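You operate a simulated robot arm through the tools that you are given. There is no shell and no other tool.

The job below is to be done with a simulated robot arm. You get a single attempt, and the scene is never put back.

JOB
Tighten the footrest's hex screw and put the screw tin in the drawer.
Fine: hex key back in the tool rack, drawer shut. Set down upright: screw tin.

It is judged by the outcome, as a careful person would: the job done as asked, and still so three seconds after it is handed in. It fails if anything else is knocked over, pushed out of place, dropped, spilled or broken.

ROBOT AND FRAMES
A 6-joint arm with a four-finger gripper, fixed in place. Base frame: the origin is on the floor under the middle of its stand, x ahead of it, y to its left, z up. Units: mm, rad, N and s.
It reaches about 1012 mm from its shoulder. Its first joint turns from -2.897 to 2.897 rad. Payload 3.43 kg.
The tool frame sits at the grasp point between the pads (the TCP): z along the fingers, y along the line on which they close. The tips reach 30 mm beyond it. The gripper opens to 120 mm; its body begins 85 mm behind the TCP.
Orientation is told as [roll, pitch, yaw] about the base's x, y, z axes, in that order, counted from this pose: with the fingers straight down and closing along the base's y, the tool's x points along the base's -x, its y along +y and its z along -z.

CONTROLS
- The arm moves only by the tool drive_tool. Its argument "rows" is a list of rows, each a list of 7 numbers: the closure, from 0 (fully open) to 1 (shut), then the shift along the base's x, y, z in mm, then the turn, a rotation vector about the base's x, y, z in degrees. In form: [[gripper, tx, ty, tz, rx, ry, rz], ...]. A call has 1 to 20 rows; each row shifts and turns the commanded pose from where the row before left it. Rows are played at 5 a second. More than 50 mm and 0.15 rad between two rows, or a gripper value outside its range, and nothing of the call is played. Where a pose cannot be reached the arm comes as near as it can. A force on the tool above 50 N (or 10 N above the force at the start of the call, whichever is more), or a blocked arm, ends the call early, and 0.2 s more pass. Each finger travels about 136.2 mm/s and halts on what it meets, pressing with about 32 N; the grip force reading is that of the motor and also rises with nothing between the fingers. The clock runs only during rows and for 0.2 s after the last one: add rows that do not move to give the fingers time. It gives the time, the measured TCP pose, the force on the tool (base axes), the opening and the grip force at its end, in the units of the frame above (readings bear some noise), with the torque about the TCP (base axes, N m) and any sound that the robot's microphone picked up, and new pictures: "show" is both (left out), scene, wrist or none.
- Cameras (640 x 400 px; columns grow to the right, rows downward): "scene" is fixed at [47.4, 501.1, 1457.8]; the picture's right is [-0.19, -0.98, 0.00], its down [-0.76, 0.14, -0.64] and it looks along [0.62, -0.12, -0.77] (base axes); focal length 214 px, centre (320, 200). "wrist" rides on the gripper at [72, -17, -120] in the tool frame; the picture's right is [0.23, 0.97, 0.00], its down [-0.81, 0.19, -0.55] and it looks along [-0.54, 0.13, 0.83] (tool axes); focal length 275 px, centre (320, 200). There is no depth. A picture from a camera that has moved, and an enlarged one, comes with that camera's place and axes in the base frame and with its lens.
- close_up(camera, box): a new picture of the part [left, top, right, bottom] of that camera's present view, enlarged. The clock stands still meanwhile.
- hand_in(): hands the job in; it is judged then, once.

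Nothing tells you positions but the pictures and the camera data. Unless the task says otherwise, let go and move clear before handing in.

The tools are called as name(argument=value, ...) on one line, values as JSON. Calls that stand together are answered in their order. drive_tool: Moves the arm, as the interface text tells. Its arguments: {"type":"object","properties":{"rows":{"type":"array","items":{"type":"array","items":{"type":"number"}}},"show":{"type":"string","enum":["both","scene","wrist","none"]}},"required":["rows"]} The other tools are called the same way: close_up (camera, box) takes an enlarged picture of a part of a camera's view; hand_in () hands the job in.

At the start:

```text
t: 0.0
position: [173.0, 408.0, 1243.9]
tcp_rot: [0.004, 0.002, 0.0]
wrist_force: [-0.2, -0.6, -0.1]
moment: [0.0, -0.03, -0.02]
grip_width: 120.1
gripper_force: 0.1
```

scene: 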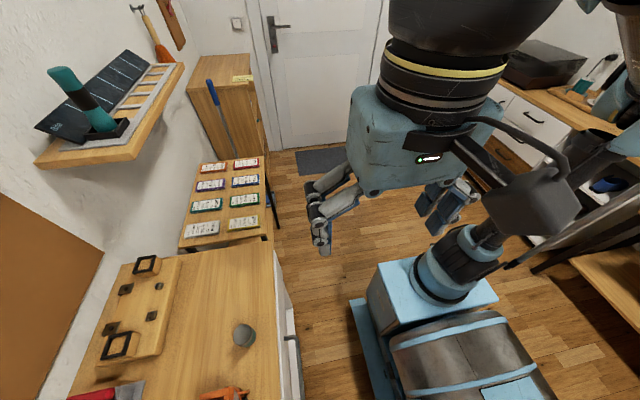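
wrist: 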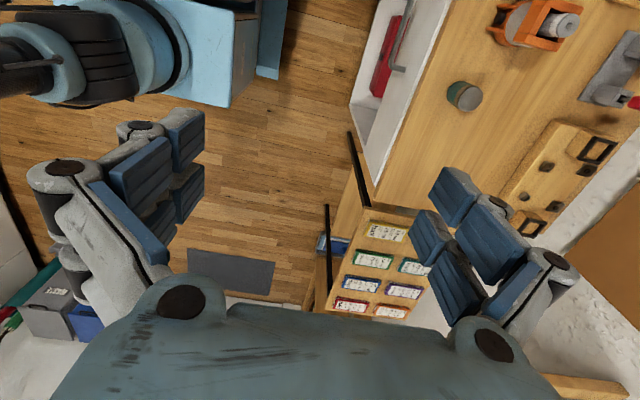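

I see a workbench to the robot's left with a wooden footrest (four holes/caps), a round tin, and an orange clamp or vise. The drawer looks open and there is a red-handled hex key or similar tool. I'll look closer before moving.

close_up(camera="scene", box=[40, 230, 320, 400])

close_up(camera="wrist", box=[320, 0, 640, 200])

close_up(camera="scene", box=[20, 0, 300, 175])

close_up(camera="scene", box=[480, 20, 640, 300])

```text
2.29 times, centred on (180, 315) of scene
camera zoom: at [47.4, 501.1, 1457.8], right [-0.19, -0.98, 0.0], down [-0.76, 0.14, -0.64], along [0.62, -0.12, -0.77], focal length 490 px, centre (640, -63)
```

zoom: 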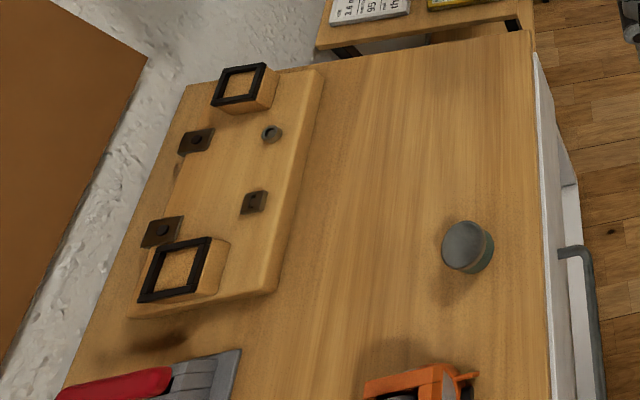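

```text
2.00 times, centred on (480, 100) of wrist
camera zoom: at [101.5, 391.2, 1363.8], right [-0.23, 0.97, 0.0], down [0.81, 0.19, 0.55], along [0.54, 0.13, -0.83], focal length 551 px, centre (0, 400)
```

zoom: 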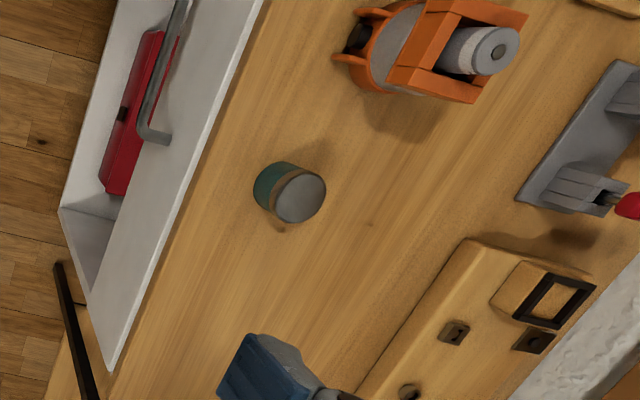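

```text
2.29 times, centred on (160, 88) of scene
camera zoom: at [47.4, 501.1, 1457.8], right [-0.19, -0.98, 0.0], down [-0.76, 0.14, -0.64], along [0.62, -0.12, -0.77], focal length 490 px, centre (686, 457)
```

zoom: 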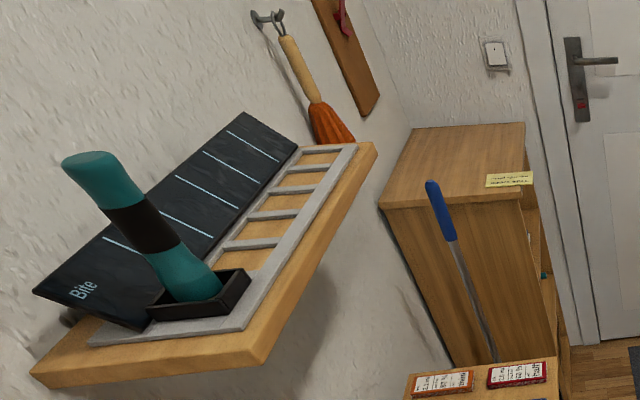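

```text
1.43 times, centred on (560, 160) of scene
camera zoom: at [47.4, 501.1, 1457.8], right [-0.19, -0.98, 0.0], down [-0.76, 0.14, -0.64], along [0.62, -0.12, -0.77], focal length 306 px, centre (-23, 257)
```

zoom: 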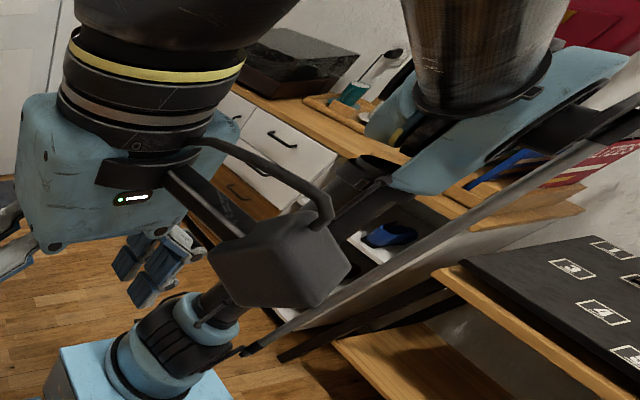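

The tin's top is roughly at [150, 653, 890], the footrest near [237, 896] and a rack with a red-handled tool near [90, 900]. I'll yaw the wrist so its camera looks over the bench from the front.

drive_tool(rows=[[0, 0, 10, 0, 0, 0, 8], [0, 0, 10, 0, 0, 0, 8], [0, 0, 10, 0, 0, 0, 8], [0, 0, 10, 0, 0, 0, 8], [0, 0, 10, 0, 0, 0, 8], [0, 0, 10, 0, 0, 0, 8], [0, 0, 10, 0, 0, 0, 8], [0, 0, 10, 0, 0, 0, 8], [0, 0, 10, 0, 0, 0, 8], [0, 0, 10, 0, 0, 0, 8], [0, 0, 10, 0, 0, 0, 8], [0, 0, 0, 0, 0, 0, 2]])

```text
t: 2.6
position: [157.7, 518.2, 1245.9]
tcp_rot: [0.001, -0.011, 1.573]
wrist_force: [1.0, -1.5, 0.4]
moment: [-0.01, 0.0, -0.02]
grip_width: 119.9
gripper_force: 0.0
camera wrist: at [174.8, 445.3, 1364.9], right [-0.97, -0.23, 0.0], down [-0.19, 0.8, 0.56], along [-0.13, 0.55, -0.83], focal length 275 px, centre (320, 200)
```

scene: 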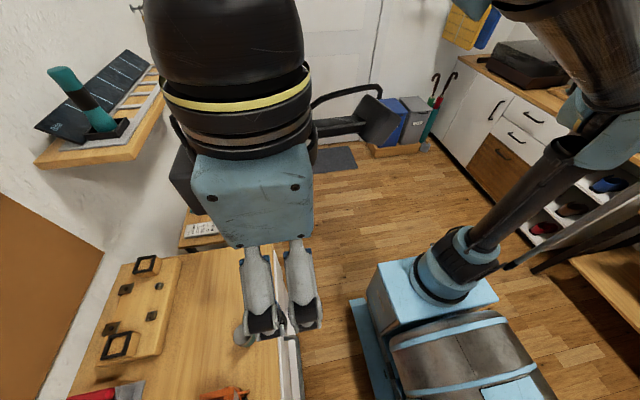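
wrist: 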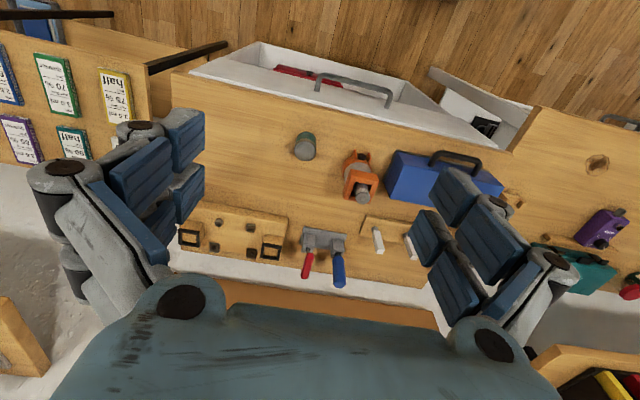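

The view shows the bench with tin, orange dispenser, blue toolbox, footrest, and a rack holding red- and blue-handled tools, with the drawer open at the front. I'll zoom in on the details.

close_up(camera="wrist", box=[170, 190, 300, 275])

close_up(camera="wrist", box=[280, 200, 440, 300])

close_up(camera="wrist", box=[170, 30, 530, 200])

```text
4.71 times, centred on (235, 232) of wrist
camera zoom: at [174.8, 445.3, 1364.9], right [-0.97, -0.23, 0.0], down [-0.19, 0.8, 0.56], along [-0.13, 0.55, -0.83], focal length 1295 px, centre (720, 47)
```

zoom: 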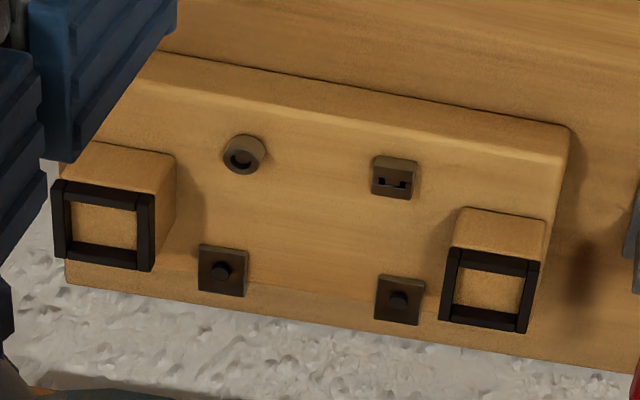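

```text
4.00 times, centred on (360, 250) of wrist
camera zoom: at [174.8, 445.3, 1364.9], right [-0.97, -0.23, 0.0], down [-0.19, 0.8, 0.56], along [-0.13, 0.55, -0.83], focal length 1101 px, centre (160, 0)
```

zoom: 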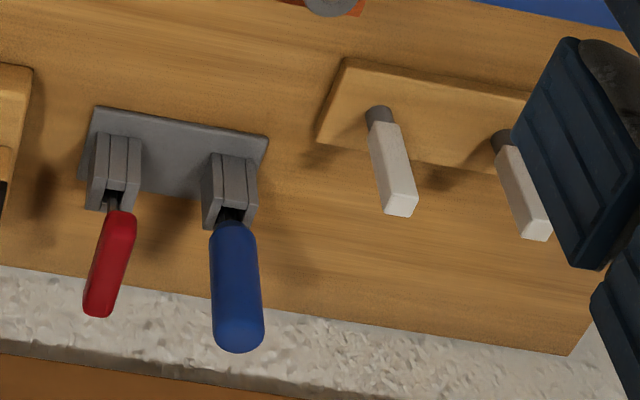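

```text
1.78 times, centred on (350, 115) of wrist
camera zoom: at [174.8, 445.3, 1364.9], right [-0.97, -0.23, 0.0], down [-0.19, 0.8, 0.56], along [-0.13, 0.55, -0.83], focal length 489 px, centre (267, 351)
```

zoom: 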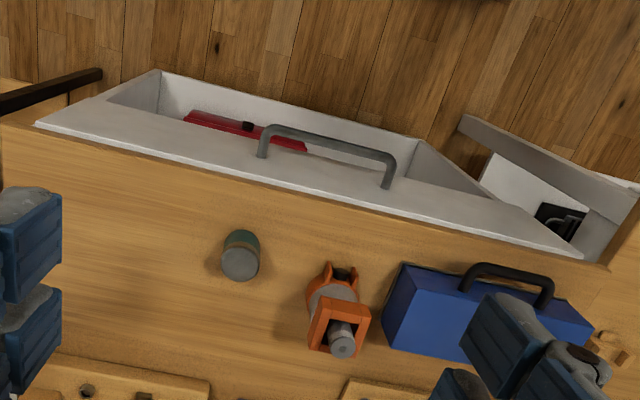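

There seem to be a footrest with several fasteners, a rack with two tools, and an open drawer or tray under the bench front. I'll back off toward −y to see the drawer front properly.

drive_tool(rows=[[0, 0, -40, -10, 0, 0, 0], [0, 0, -40, -10, 0, 0, 0], [0, 0, -40, -10, 0, 0, 0], [0, 0, -40, -10, 0, 0, 0], [0, 0, -40, -10, 0, 0, 0], [0, 0, 0, 0, 0, 0, 0]])

```text
t: 4.0
position: [158.0, 318.1, 1195.7]
tcp_rot: [0.003, -0.012, 1.571]
wrist_force: [-0.1, 0.3, 0.2]
moment: [0.0, -0.02, 0.02]
grip_width: 120.0
gripper_force: 0.0
camera wrist: at [175.1, 245.1, 1314.5], right [-0.97, -0.23, 0.0], down [-0.19, 0.8, 0.56], along [-0.13, 0.55, -0.83], focal length 275 px, centre (320, 200)
```

scene: 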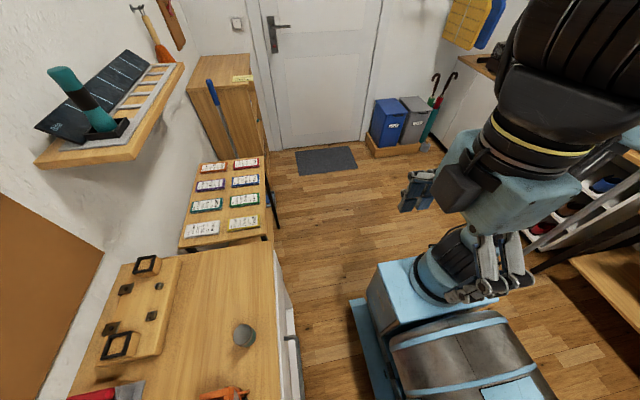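
wrist: 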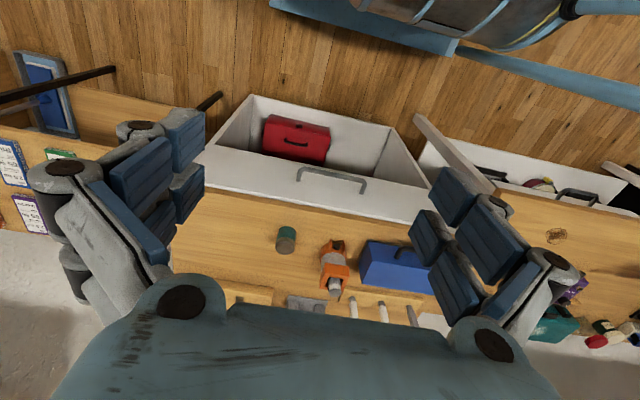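

The white strip with the handle is a closed drawer just under the bench top, with an open compartment (red box) below. I'll zoom in.

close_up(camera="wrist", box=[190, 80, 450, 240])

close_up(camera="wrist", box=[220, 220, 430, 340])

close_up(camera="scene", box=[200, 240, 400, 400])

close_up(camera="scene", box=[40, 250, 200, 400])

```text
2.46 times, centred on (320, 160) of wrist
camera zoom: at [175.1, 245.1, 1314.5], right [-0.97, -0.23, 0.0], down [-0.19, 0.8, 0.56], along [-0.13, 0.55, -0.83], focal length 678 px, centre (320, 298)
```

zoom: 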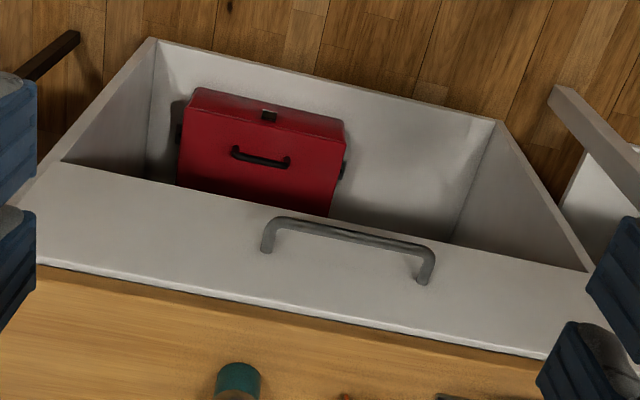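

```text
3.05 times, centred on (325, 280) of wrist
camera zoom: at [175.1, 245.1, 1314.5], right [-0.97, -0.23, 0.0], down [-0.19, 0.8, 0.56], along [-0.13, 0.55, -0.83], focal length 839 px, centre (305, -44)
```

zoom: 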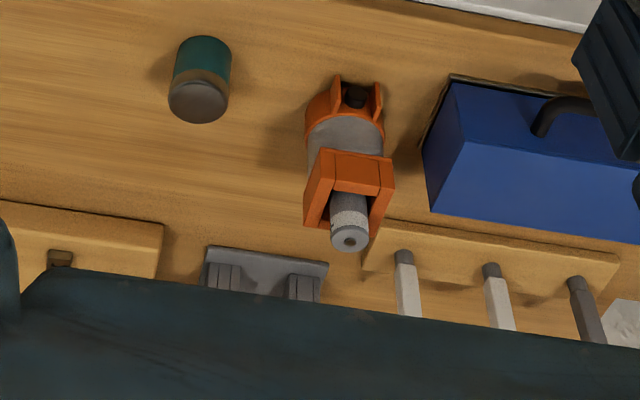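

```text
2.50 times, centred on (300, 320) of scene
camera zoom: at [47.4, 501.1, 1457.8], right [-0.19, -0.98, 0.0], down [-0.76, 0.14, -0.64], along [0.62, -0.12, -0.77], focal length 536 px, centre (370, -100)
```

zoom: 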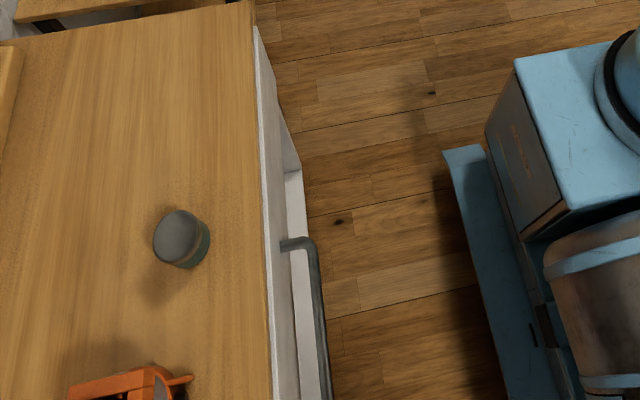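

```text
2.67 times, centred on (120, 325) of scene
camera zoom: at [47.4, 501.1, 1457.8], right [-0.19, -0.98, 0.0], down [-0.76, 0.14, -0.64], along [0.62, -0.12, -0.77], focal length 572 px, centre (853, -133)
```

zoom: 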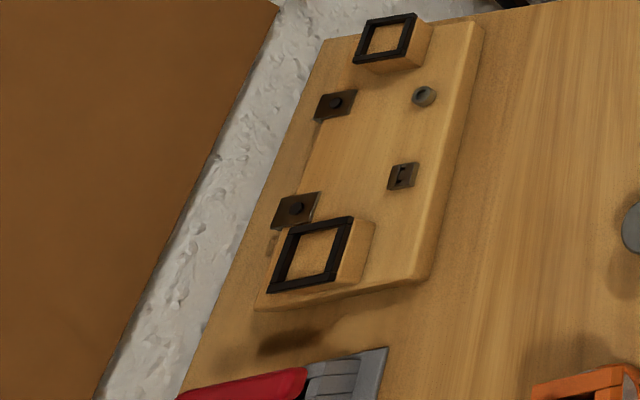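

The drawer front spans about z 650–836, with its handle bar near y≈547, z≈745, x≈-9..150. Next I go above the footrest to inspect the screws and rack.

drive_tool(rows=[[0, 8, 46, -9, 0, 0, 0], [0, 8, 46, -9, 0, 0, 0], [0, 8, 46, -9, 0, 0, 0], [0, 8, 46, -9, 0, 0, 0], [0, 8, 46, -9, 0, 0, 0], [0, 8, 46, -9, 0, 0, 0], [0, 8, 46, -9, 0, 0, 0], [0, 8, 46, -9, 0, 0, 0], [0, 8, 46, -9, 0, 0, 0], [0, 8, 36, -9, 0, 0, 0], [0, 0, 0, 0, 0, 0, 0]])

```text
t: 6.4
position: [238.8, 769.1, 1107.1]
tcp_rot: [0.003, -0.012, 1.571]
wrist_force: [0.2, -0.2, -0.9]
moment: [0.0, -0.03, -0.04]
grip_width: 120.1
gripper_force: 0.0
camera wrist: at [255.6, 695.9, 1225.6], right [-0.97, -0.23, 0.0], down [-0.19, 0.8, 0.56], along [-0.13, 0.55, -0.83], focal length 275 px, centre (320, 200)
```

scene: 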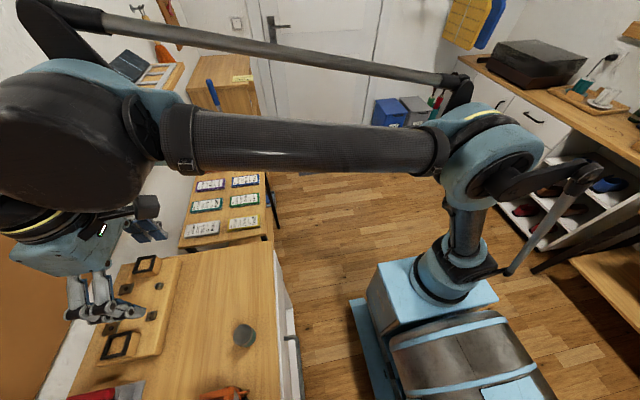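
wrist: 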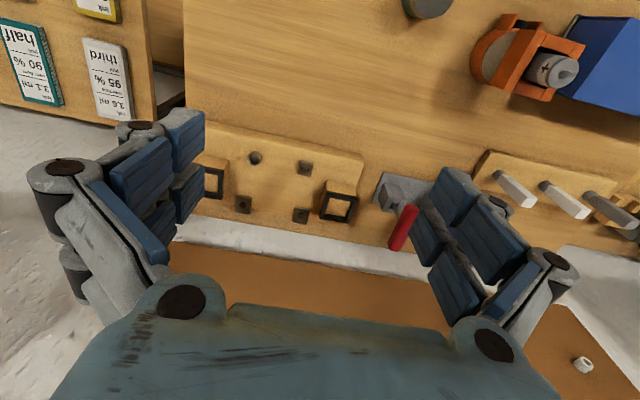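

close_up(camera="wrist", box=[190, 120, 370, 235])

close_up(camera="wrist", box=[360, 150, 480, 260])

close_up(camera="wrist", box=[460, 120, 640, 240])

```text
3.48 times, centred on (280, 178) of wrist
camera zoom: at [255.6, 695.9, 1225.6], right [-0.97, -0.23, 0.0], down [-0.19, 0.8, 0.56], along [-0.13, 0.55, -0.83], focal length 958 px, centre (459, 278)
```

zoom: 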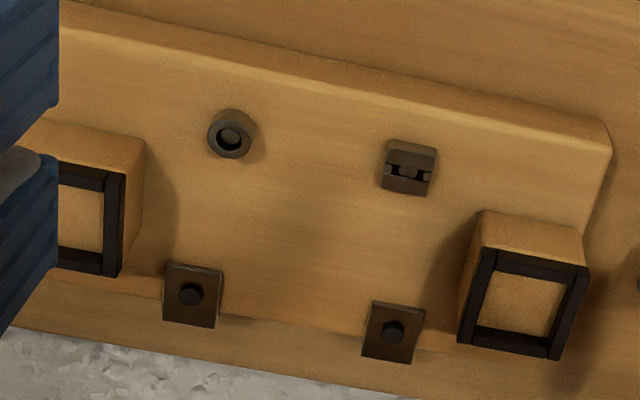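

```text
3.64 times, centred on (420, 205) of wrist
camera zoom: at [255.6, 695.9, 1225.6], right [-0.97, -0.23, 0.0], down [-0.19, 0.8, 0.56], along [-0.13, 0.55, -0.83], focal length 1001 px, centre (-44, 182)
```

zoom: 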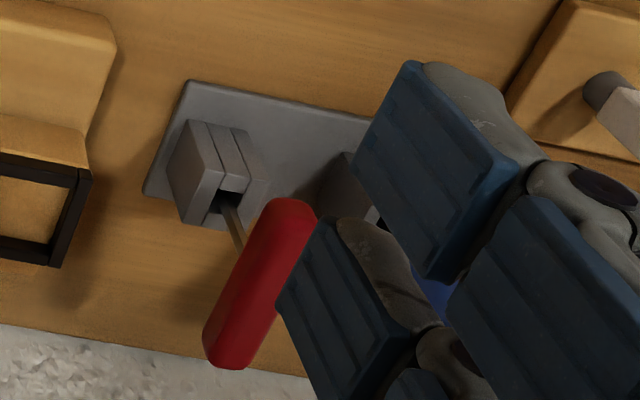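

```text
3.33 times, centred on (550, 180) of wrist
camera zoom: at [255.6, 695.9, 1225.6], right [-0.97, -0.23, 0.0], down [-0.19, 0.8, 0.56], along [-0.13, 0.55, -0.83], focal length 918 px, centre (-447, 267)
```

zoom: 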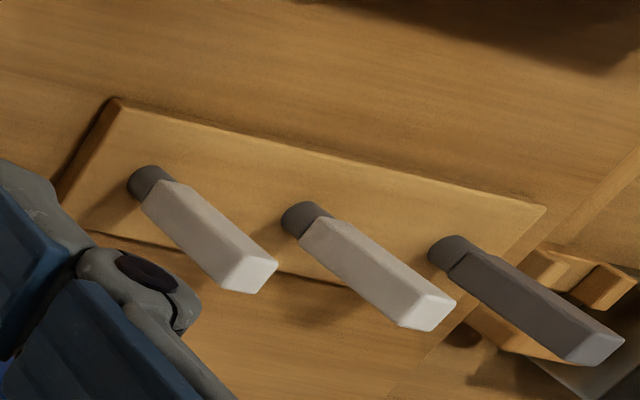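

The hex screw looks like the round one with a socket (left), the other is slotted. Now I look closer at the two tools in the rack to see which is the hex key.

drive_tool(rows=[[0, -30, 8, -14, 0, 0, 0], [0, -30, 8, -14, 0, 0, 0], [0, -30, 8, -14, 0, 0, 0], [0, -30, 8, -14, 0, 0, 0], [0, 0, 0, 0, 0, 0, 0]], show="wrist")

```text
t: 7.6
position: [117.3, 802.1, 1050.2]
tcp_rot: [0.0, -0.013, 1.572]
wrist_force: [0.0, -0.4, -0.8]
moment: [-0.01, 0.01, 0.01]
grip_width: 120.0
gripper_force: 0.0
camera wrist: at [134.8, 728.4, 1167.8], right [-0.97, -0.23, 0.0], down [-0.19, 0.8, 0.56], along [-0.13, 0.55, -0.83], focal length 275 px, centre (320, 200)
```

wrist: 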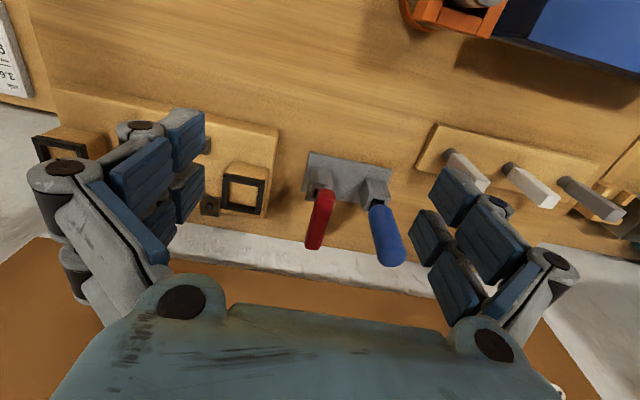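

close_up(camera="wrist", box=[290, 140, 420, 275])

close_up(camera="scene", box=[50, 330, 170, 400])

```text
2.96 times, centred on (355, 208) of wrist
camera zoom: at [134.8, 728.4, 1167.8], right [-0.97, -0.23, 0.0], down [-0.19, 0.8, 0.56], along [-0.13, 0.55, -0.83], focal length 816 px, centre (216, 178)
```

zoom: 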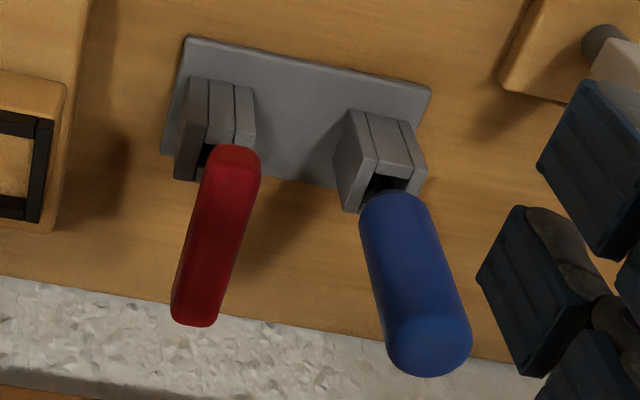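

```text
5.33 times, centred on (110, 365) of scene
camera zoom: at [47.4, 501.1, 1457.8], right [-0.19, -0.98, 0.0], down [-0.76, 0.14, -0.64], along [0.62, -0.12, -0.77], focal length 1144 px, centre (1440, -680)
```

zoom: 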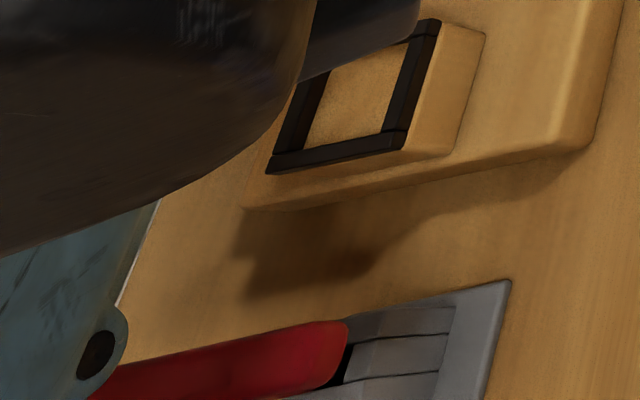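

The red tool is a T-handle (bar along y, z≈940, centred near [94, 904]) – the hex key; the blue one is a screwdriver with a vertical handle. Next I look closely at the hex screw near [302, 868].

drive_tool(rows=[[0, 48, -3, -5, 0, 0, 0], [0, 48, -3, -5, 0, 0, 0], [0, 48, -3, -5, 0, 0, 0], [0, 48, -3, -5, 0, 0, 0], [0, 0, 0, 0, 0, 0, 0]], show="wrist")

close_up(camera="wrist", box=[270, 130, 370, 230])

```text
t: 8.8
position: [311.4, 790.4, 1028.3]
tcp_rot: [0.001, -0.012, 1.571]
wrist_force: [-0.1, 0.0, -0.2]
moment: [0.0, -0.02, 0.02]
grip_width: 120.3
gripper_force: 0.2
camera wrist: at [328.4, 718.1, 1146.9], right [-0.97, -0.23, 0.0], down [-0.19, 0.8, 0.56], along [-0.13, 0.55, -0.83], focal length 275 px, centre (320, 200)
```

wrist: 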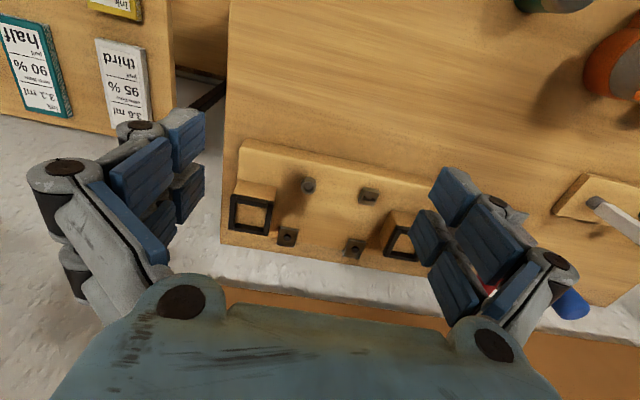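

```text
4.00 times, centred on (320, 180) of wrist
camera zoom: at [328.4, 718.1, 1146.9], right [-0.97, -0.23, 0.0], down [-0.19, 0.8, 0.56], along [-0.13, 0.55, -0.83], focal length 1101 px, centre (320, 280)
```

zoom: 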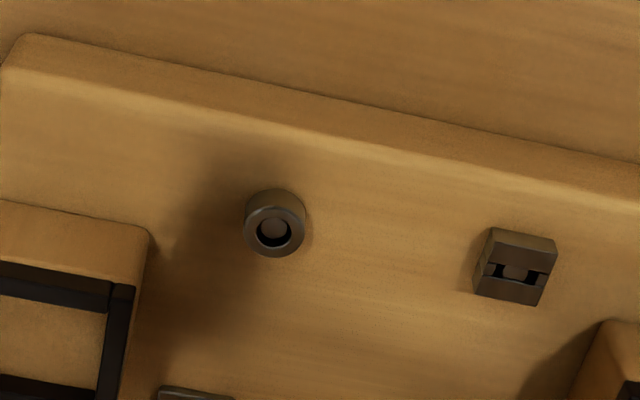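

The hex screw's top is near [305, 874, 891]. I'll tilt the camera to look at the rack from the side to see how the red key sits in its clip.

drive_tool(rows=[[0, -43, -4, 0, 5, 0, 0], [0, -43, -4, -5, 5, 0, 0], [0, -43, -4, -15, 5, 0, 0], [0, -43, -4, -15, 5, 0, 0], [0, -43, -4, -15, 5, 0, 0], [0, 0, 0, 0, 5, 0, 0], [0, 0, 0, 0, 0, 0, 0]], show="wrist")

close_up(camera="wrist", box=[270, 120, 410, 220])

```text
t: 10.4
position: [94.4, 770.4, 977.1]
tcp_rot: [0.001, -0.535, 1.571]
wrist_force: [0.4, 0.6, -0.7]
moment: [0.0, -0.04, -0.01]
grip_width: 120.1
gripper_force: 0.0
camera wrist: at [111.2, 647.4, 1044.2], right [-0.97, -0.2, -0.12], down [-0.19, 0.41, 0.89], along [-0.13, 0.89, -0.44], focal length 275 px, centre (320, 200)
```

wrist: 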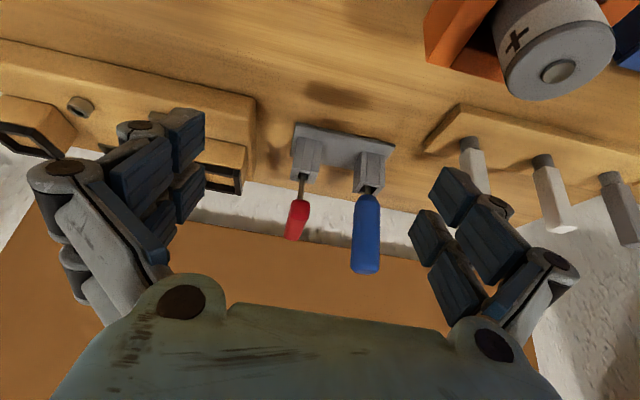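

```text
4.00 times, centred on (340, 170) of wrist
camera zoom: at [111.2, 647.4, 1044.2], right [-0.97, -0.2, -0.12], down [-0.19, 0.41, 0.89], along [-0.13, 0.89, -0.44], focal length 1101 px, centre (240, 320)
```

zoom: 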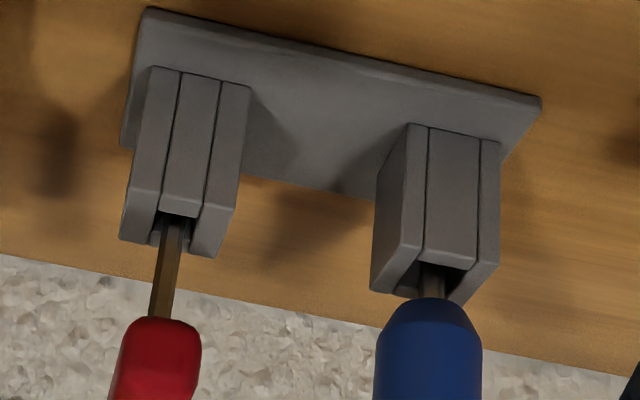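

The key's shaft sits in a square-tube holder (holder top z≈895, handle bottom z≈920), so it lifts straight out. I'll straighten the tool, preclose the fingers and hover above the handle.

drive_tool(rows=[[0.3, 0, 0, 30, -5.1, 0, 0], [0.6, 0, 10, 30, -5.1, 0, 0], [0.6, 0, 30, 5, -5.1, 0, 0], [0.6, 0, 30, 0, -5.1, 0, 0], [0.6, 0, 30, 0, -5.1, 0, 0], [0.6, 0, 33, 0, -5.1, 0, 0], [0.6, 0, 0, 0, 0, 0, 0]])

```text
t: 12.0
position: [95.3, 898.8, 1044.7]
tcp_rot: [0.002, -0.002, 1.571]
wrist_force: [0.0, 1.0, -1.5]
moment: [-0.03, 0.02, 0.01]
grip_width: 48.1
gripper_force: 0.1
camera wrist: at [112.5, 827.6, 1164.6], right [-0.97, -0.23, 0.0], down [-0.19, 0.81, 0.55], along [-0.13, 0.54, -0.83], focal length 275 px, centre (320, 200)
```

scene: 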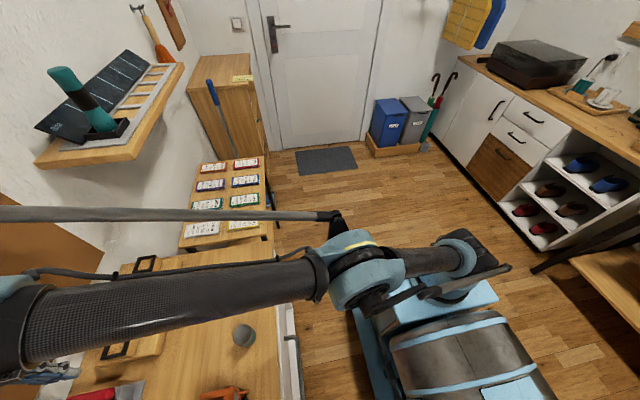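
wrist: 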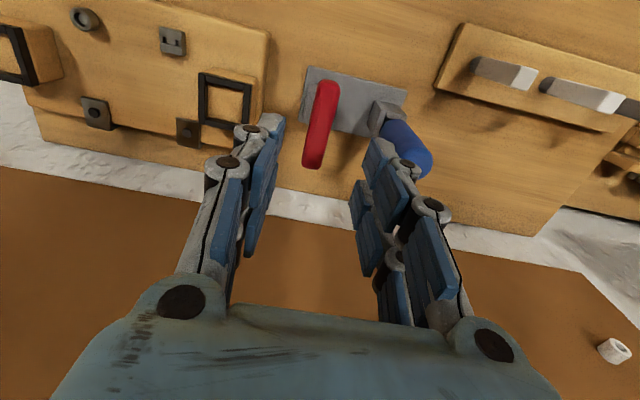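

close_up(camera="wrist", box=[270, 60, 450, 190])

```text
3.08 times, centred on (360, 125) of wrist
camera zoom: at [112.5, 827.6, 1164.6], right [-0.97, -0.23, 0.0], down [-0.19, 0.81, 0.55], along [-0.13, 0.54, -0.83], focal length 847 px, centre (197, 431)
```

zoom: 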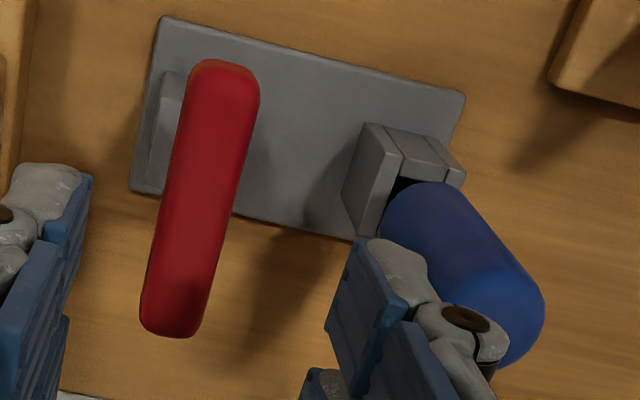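

Handle bar centre is at about [95, 901], 71 mm long along y, ~19 mm wide; the blue handle's edge is near x=40. I'll narrow the opening to ~34 mm and descend partway, then check clearances.

drive_tool(rows=[[0.715, 0, 1, 0, 0, 0, 0], [0.715, 0, 1, -25, 0, 0, 0], [0.715, 0, 0, -25, 0, 0, 0], [0.715, 0, 0, 0, 0, 0, 0]], show="wrist")

close_up(camera="wrist", box=[220, 60, 460, 240])

```text
t: 13.0
position: [94.5, 901.4, 994.2]
tcp_rot: [0.002, -0.002, 1.572]
wrist_force: [-0.1, 1.0, 0.9]
moment: [0.02, 0.02, 0.0]
grip_width: 34.0
gripper_force: 0.0
camera wrist: at [110.8, 830.0, 1114.1], right [-0.97, -0.23, 0.0], down [-0.19, 0.81, 0.55], along [-0.13, 0.54, -0.83], focal length 275 px, centre (320, 200)
```

wrist: 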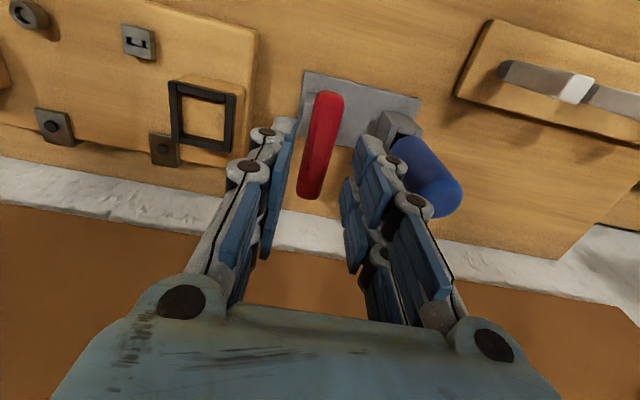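

```text
2.22 times, centred on (340, 150) of wrist
camera zoom: at [110.8, 830.0, 1114.1], right [-0.97, -0.23, 0.0], down [-0.19, 0.81, 0.55], along [-0.13, 0.54, -0.83], focal length 612 px, centre (276, 311)
```

zoom: 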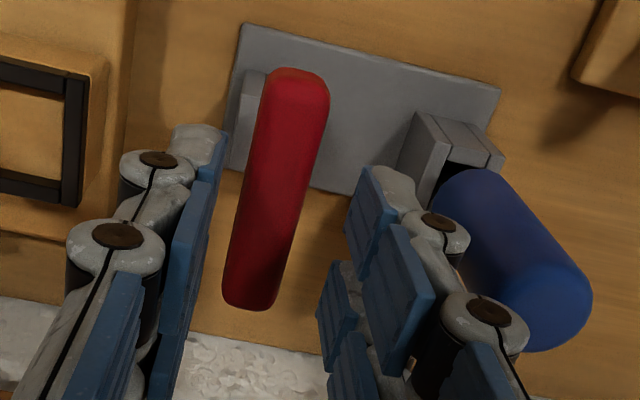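

Clearances look fine (finger outer edge x≈56 versus blue handle edge x≈40). I'll descend to the handle level and then grip.

drive_tool(rows=[[0.715, 0.3, 0, -15, 0, 0, 0], [0.715, 0.3, 0, -15, 0, 0, 0], [0.715, 0, 0, -15, 0, 0, 0], [0.715, 0, 0, -12, 0, 0, 0], [0.715, 0, 0, 0, 0, 0, 0]], show="wrist")

close_up(camera="wrist", box=[220, 60, 460, 240])

```text
t: 14.2
position: [95.0, 901.7, 936.7]
tcp_rot: [0.001, -0.001, 1.571]
wrist_force: [1.3, 0.2, 0.0]
moment: [0.01, 0.01, 0.02]
grip_width: 34.2
gripper_force: 0.0
camera wrist: at [111.4, 830.6, 1056.8], right [-0.97, -0.23, 0.0], down [-0.19, 0.81, 0.55], along [-0.13, 0.54, -0.83], focal length 275 px, centre (320, 200)
```

wrist: 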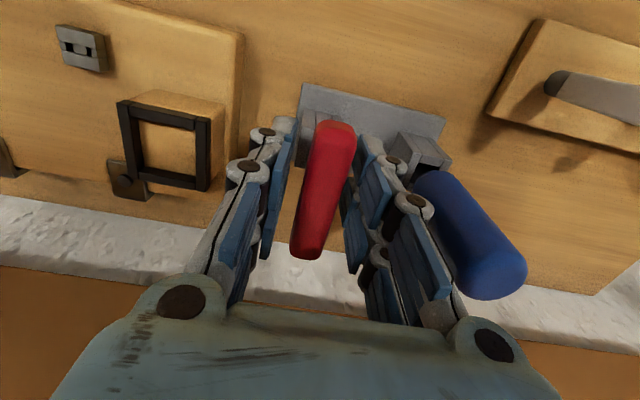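

```text
2.22 times, centred on (340, 150) of wrist
camera zoom: at [111.4, 830.6, 1056.8], right [-0.97, -0.23, 0.0], down [-0.19, 0.81, 0.55], along [-0.13, 0.54, -0.83], focal length 612 px, centre (276, 311)
```

zoom: 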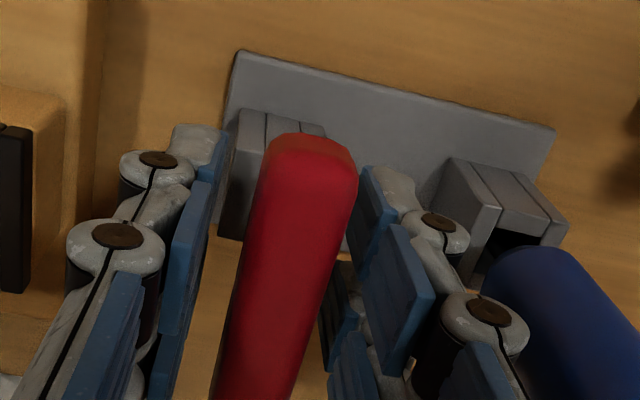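

The bar is between the pads. Now I close the gripper on it.

drive_tool(rows=[[0.8, 0, 0, 0, 0, 0, 0], [0.9, 0, 0, 0, 0, 0, 0], [1, 0, 0, 0, 0, 0, 0], [1, 0, 0, 0, 0, 0, 0], [1, 0, 0, 0, 0, 0, 0]], show="wrist")

```text
t: 15.4
position: [94.4, 902.3, 937.5]
tcp_rot: [0.002, -0.002, 1.571]
wrist_force: [-0.5, 0.4, -1.6]
moment: [0.0, 0.0, -0.02]
grip_width: 15.5
gripper_force: 32.0
camera wrist: at [111.3, 830.7, 1057.0], right [-0.97, -0.23, 0.0], down [-0.19, 0.81, 0.55], along [-0.13, 0.54, -0.83], focal length 275 px, centre (320, 200)
```

wrist: 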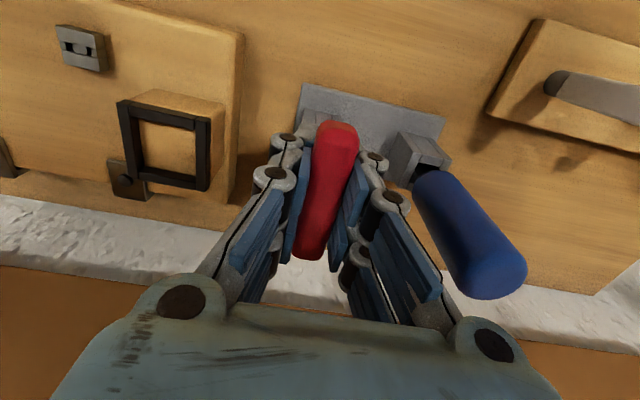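

Gripped at 15.5 mm width with 32 N. I lift straight up out of the holder.

drive_tool(rows=[[1, 0, 0, 10, 0, 0, 0], [1, 0, 0, 15, 0, 0, 0], [1, 0, 0, 20, 0, 0, 0], [1, 0, 0, 20, 0, 0, 0], [1, 0, 0, 25, 0, 0, 0], [1, 0, 0, 20, 0, 0, 0], [1, 0, 0, 0, 0, 0, 0]], show="wrist")

close_up(camera="wrist", box=[240, 40, 400, 160])

```text
t: 17.0
position: [95.8, 900.3, 1044.2]
tcp_rot: [0.003, -0.003, 1.57]
wrist_force: [1.0, -0.6, -0.7]
moment: [0.01, 0.0, -0.02]
grip_width: 15.6
gripper_force: 32.4
camera wrist: at [112.9, 829.1, 1163.9], right [-0.97, -0.23, 0.0], down [-0.19, 0.81, 0.56], along [-0.13, 0.54, -0.83], focal length 275 px, centre (320, 200)
```

wrist: 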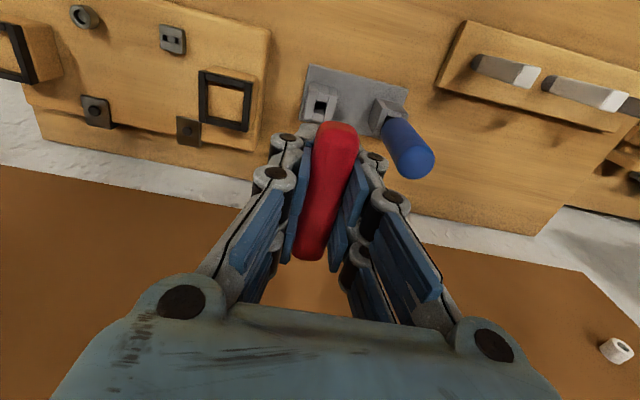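

```text
3.33 times, centred on (320, 100) of wrist
camera zoom: at [112.9, 829.1, 1163.9], right [-0.97, -0.23, 0.0], down [-0.19, 0.81, 0.56], along [-0.13, 0.54, -0.83], focal length 918 px, centre (320, 533)
```

zoom: 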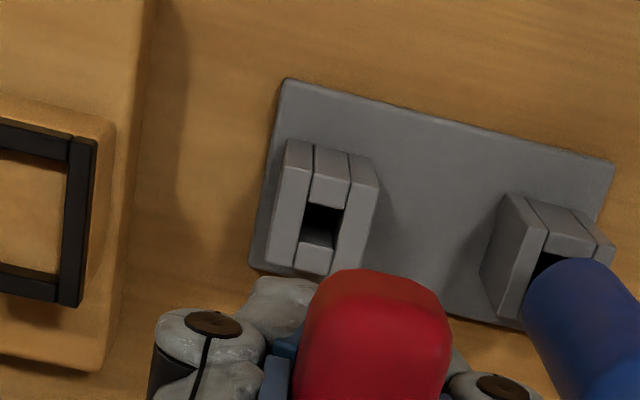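

The key is out. I check with the scene camera whether its shaft and tip are visible.

drive_tool(rows=[[1, 0, -10, 10, 0, 0, 0], [1, 0, 0, 0, 0, 0, 0]], show="scene")

close_up(camera="scene", box=[0, 300, 200, 400])

```text
t: 17.6
position: [96.5, 892.3, 1054.7]
tcp_rot: [0.0, -0.002, 1.57]
wrist_force: [0.4, 0.8, -0.3]
moment: [0.0, 0.01, 0.02]
grip_width: 15.7
gripper_force: 32.6
```

scene: 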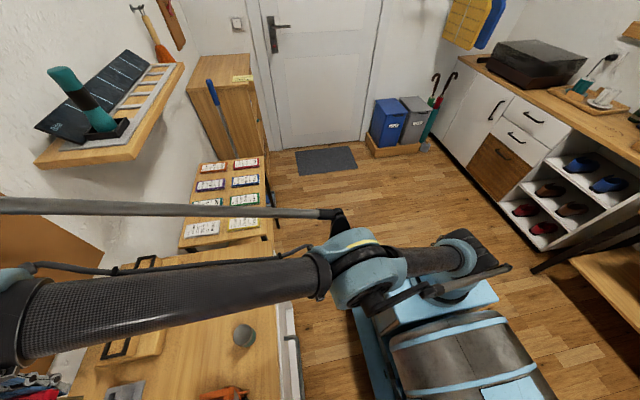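

```text
3.20 times, centred on (100, 350) of scene
camera zoom: at [47.4, 501.1, 1457.8], right [-0.19, -0.98, 0.0], down [-0.76, 0.14, -0.64], along [0.62, -0.12, -0.77], focal length 686 px, centre (1024, -280)
```

zoom: 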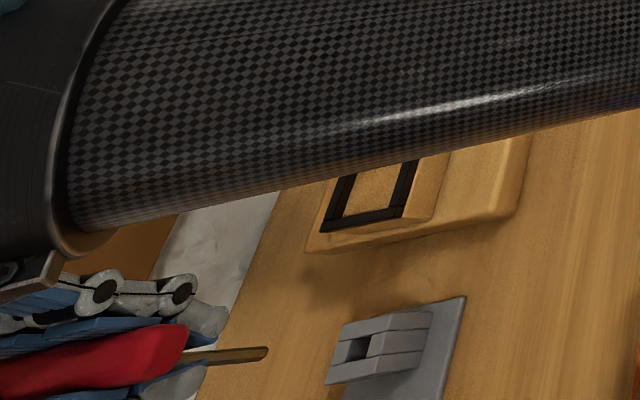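

The scene camera shows the key's tip about 78–80 mm below the TCP. I'll carry it above the hex screw and compare the screw's position with the key's.

drive_tool(rows=[[1, 41, -3, 0, 0, 0, 0], [1, 41, -3, 0, 0, 0, 0], [1, 41, -3, 0, 0, 0, 0], [1, 41, -4, 0, 0, 0, 0], [1, 43.5, -3.8, -13.7, 0, 0, 0], [1, 0, 0, 0, 0, 0, 0]])

close_up(camera="wrist", box=[240, 40, 400, 160])

close_up(camera="scene", box=[40, 230, 200, 330])

```text
t: 19.0
position: [304.2, 877.8, 1043.9]
tcp_rot: [0.001, -0.001, 1.572]
wrist_force: [0.7, 0.0, -0.2]
moment: [0.0, -0.02, 0.0]
grip_width: 15.7
gripper_force: 32.2
camera wrist: at [320.7, 806.1, 1163.7], right [-0.97, -0.23, 0.0], down [-0.19, 0.81, 0.55], along [-0.13, 0.54, -0.83], focal length 275 px, centre (320, 200)
```

scene: 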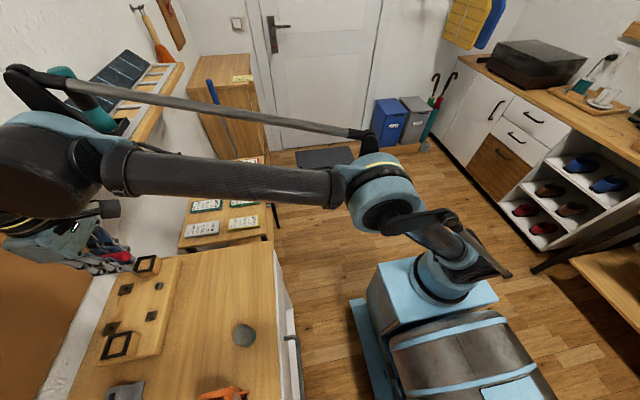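
wrist: 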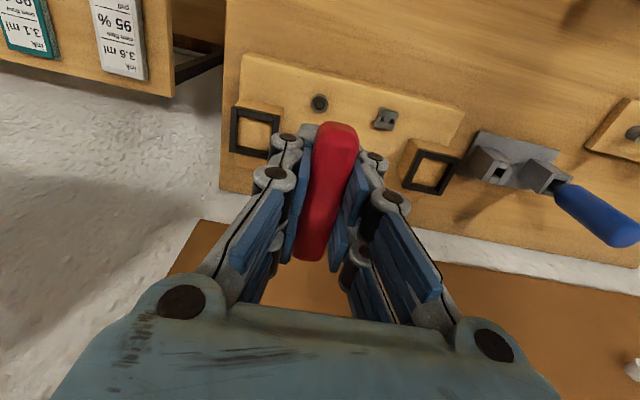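

```text
3.33 times, centred on (320, 100) of wrist
camera zoom: at [320.7, 806.1, 1163.7], right [-0.97, -0.23, 0.0], down [-0.19, 0.81, 0.55], along [-0.13, 0.54, -0.83], focal length 918 px, centre (320, 533)
```

zoom: 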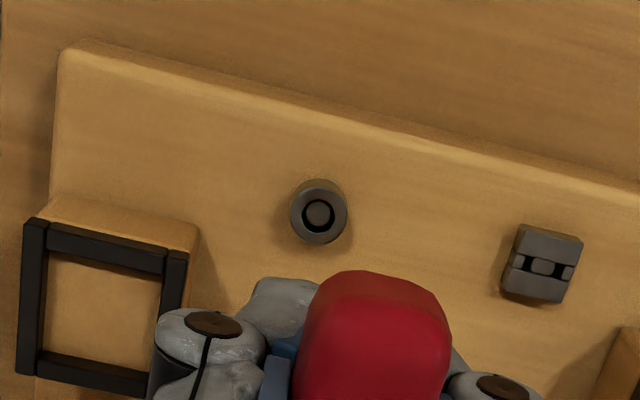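

```text
4.00 times, centred on (120, 280) of scene
camera zoom: at [47.4, 501.1, 1457.8], right [-0.19, -0.98, 0.0], down [-0.76, 0.14, -0.64], along [0.62, -0.12, -0.77], focal length 858 px, centre (1120, -120)
```

zoom: 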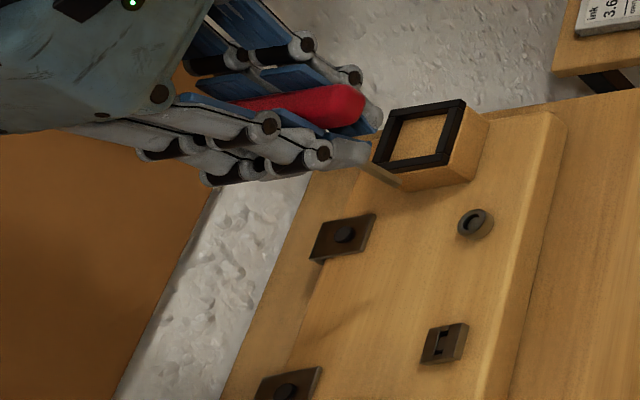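

close_up(camera="wrist", box=[300, 85, 340, 110])

close_up(camera="wrist", box=[360, 95, 410, 130])

close_up(camera="scene", box=[110, 250, 170, 290])

```text
16.00 times, centred on (320, 98) of wrist
camera zoom: at [320.7, 806.1, 1163.7], right [-0.97, -0.23, 0.0], down [-0.19, 0.81, 0.55], along [-0.13, 0.54, -0.83], focal length 4404 px, centre (320, 1840)
```

zoom: 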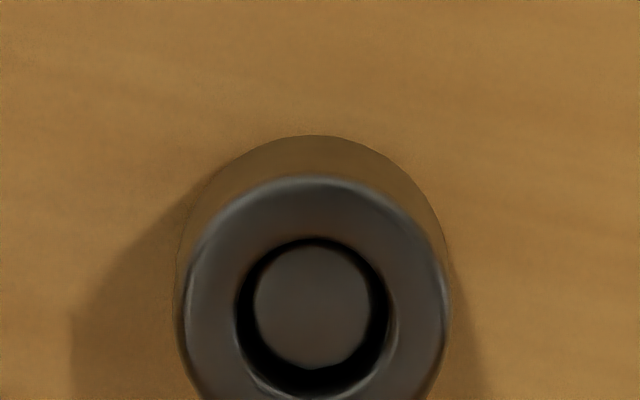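

```text
11.43 times, centred on (385, 112) of wrist
camera zoom: at [320.7, 806.1, 1163.7], right [-0.97, -0.23, 0.0], down [-0.19, 0.81, 0.55], along [-0.13, 0.54, -0.83], focal length 3146 px, centre (-423, 1200)
```

zoom: 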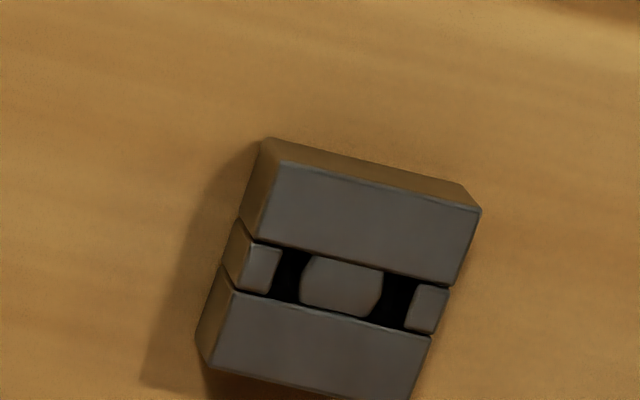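

```text
10.00 times, centred on (140, 270) of scene
camera zoom: at [47.4, 501.1, 1457.8], right [-0.19, -0.98, 0.0], down [-0.76, 0.14, -0.64], along [0.62, -0.12, -0.77], focal length 2145 px, centre (2120, -500)
```

zoom: 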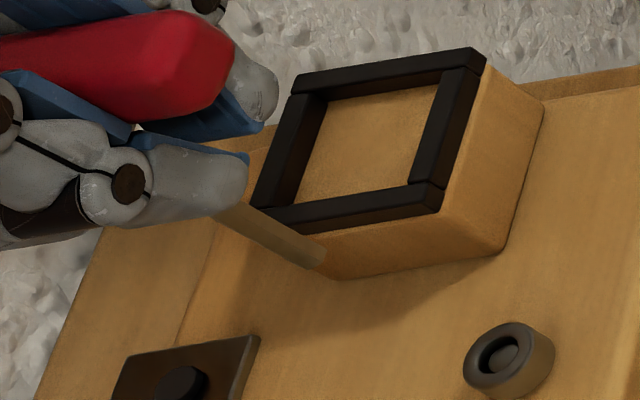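

The screw's socket is about 9 mm wide at [305.1, 874.4]; the key tip seems within 2 mm of alignment, about 82 mm below the TCP. I'll lower until the tip is just above the screw and compare in the scene view.

drive_tool(rows=[[1, 0.2, -0.5, -20, 0, 0, 0], [1, 0.2, -0.5, -20, 0, 0, 0], [1, 0, 0, -18, 0, 0, 0], [1, 0, 0, 0, 0, 0, 0]], show="none")

close_up(camera="scene", box=[130, 260, 178, 290])

close_up(camera="wrist", box=[260, 60, 380, 150])

```text
t: 20.0
position: [303.8, 876.2, 985.1]
tcp_rot: [0.001, -0.003, 1.571]
wrist_force: [-0.8, -0.3, 0.5]
moment: [0.04, -0.01, -0.03]
grip_width: 15.9
gripper_force: 32.3
```

```text
13.33 times, centred on (154, 275) of scene
camera zoom: at [47.4, 501.1, 1457.8], right [-0.19, -0.98, 0.0], down [-0.76, 0.14, -0.64], along [0.62, -0.12, -0.77], focal length 2860 px, centre (2533, -800)
```

zoom: 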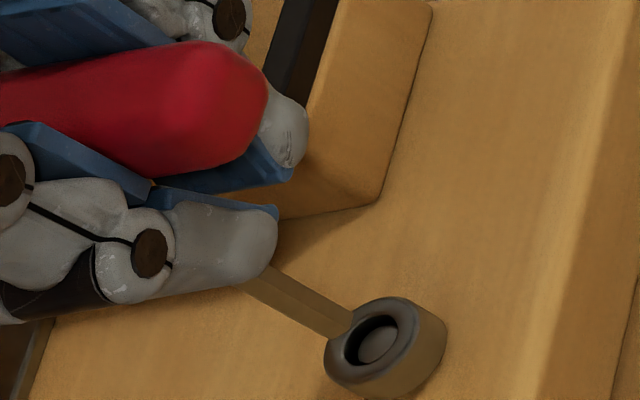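

```text
4.44 times, centred on (320, 105) of wrist
camera zoom: at [320.0, 803.7, 1105.4], right [-0.97, -0.23, 0.0], down [-0.19, 0.81, 0.55], along [-0.13, 0.54, -0.83], focal length 1224 px, centre (320, 622)
```

zoom: 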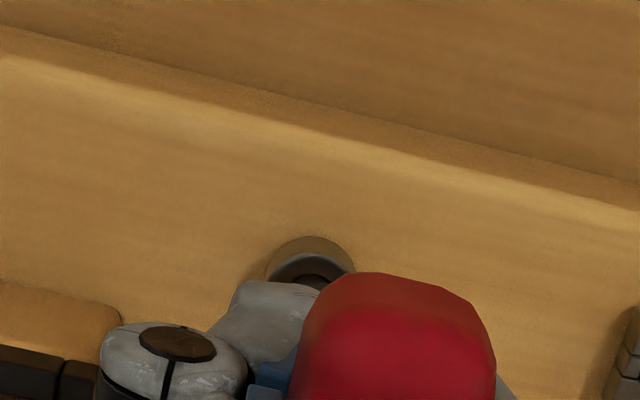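

The tip is roughly above the socket. I'll lower a few mm more in small steps and re-check.

drive_tool(rows=[[1, 0, 0, -3, 0, 0, 0], [1, 0, 0, -3, 0, 0, 0], [1, 0, 0, -2, 0, 0, 0], [1, 0, 0, 0, 0, 0, 0]], show="none")

close_up(camera="scene", box=[146, 270, 170, 285])

```text
t: 21.0
position: [303.6, 874.7, 978.3]
tcp_rot: [0.003, -0.002, 1.571]
wrist_force: [0.1, 0.3, -0.8]
moment: [0.02, -0.01, 0.01]
grip_width: 15.4
gripper_force: 32.3
```

```text
16.00 times, centred on (158, 278) of scene
camera zoom: at [47.4, 501.1, 1457.8], right [-0.19, -0.98, 0.0], down [-0.76, 0.14, -0.64], along [0.62, -0.12, -0.77], focal length 3432 px, centre (2912, -1040)
```

zoom: 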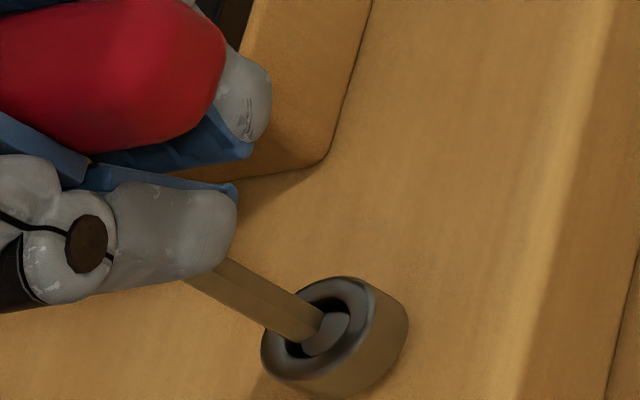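

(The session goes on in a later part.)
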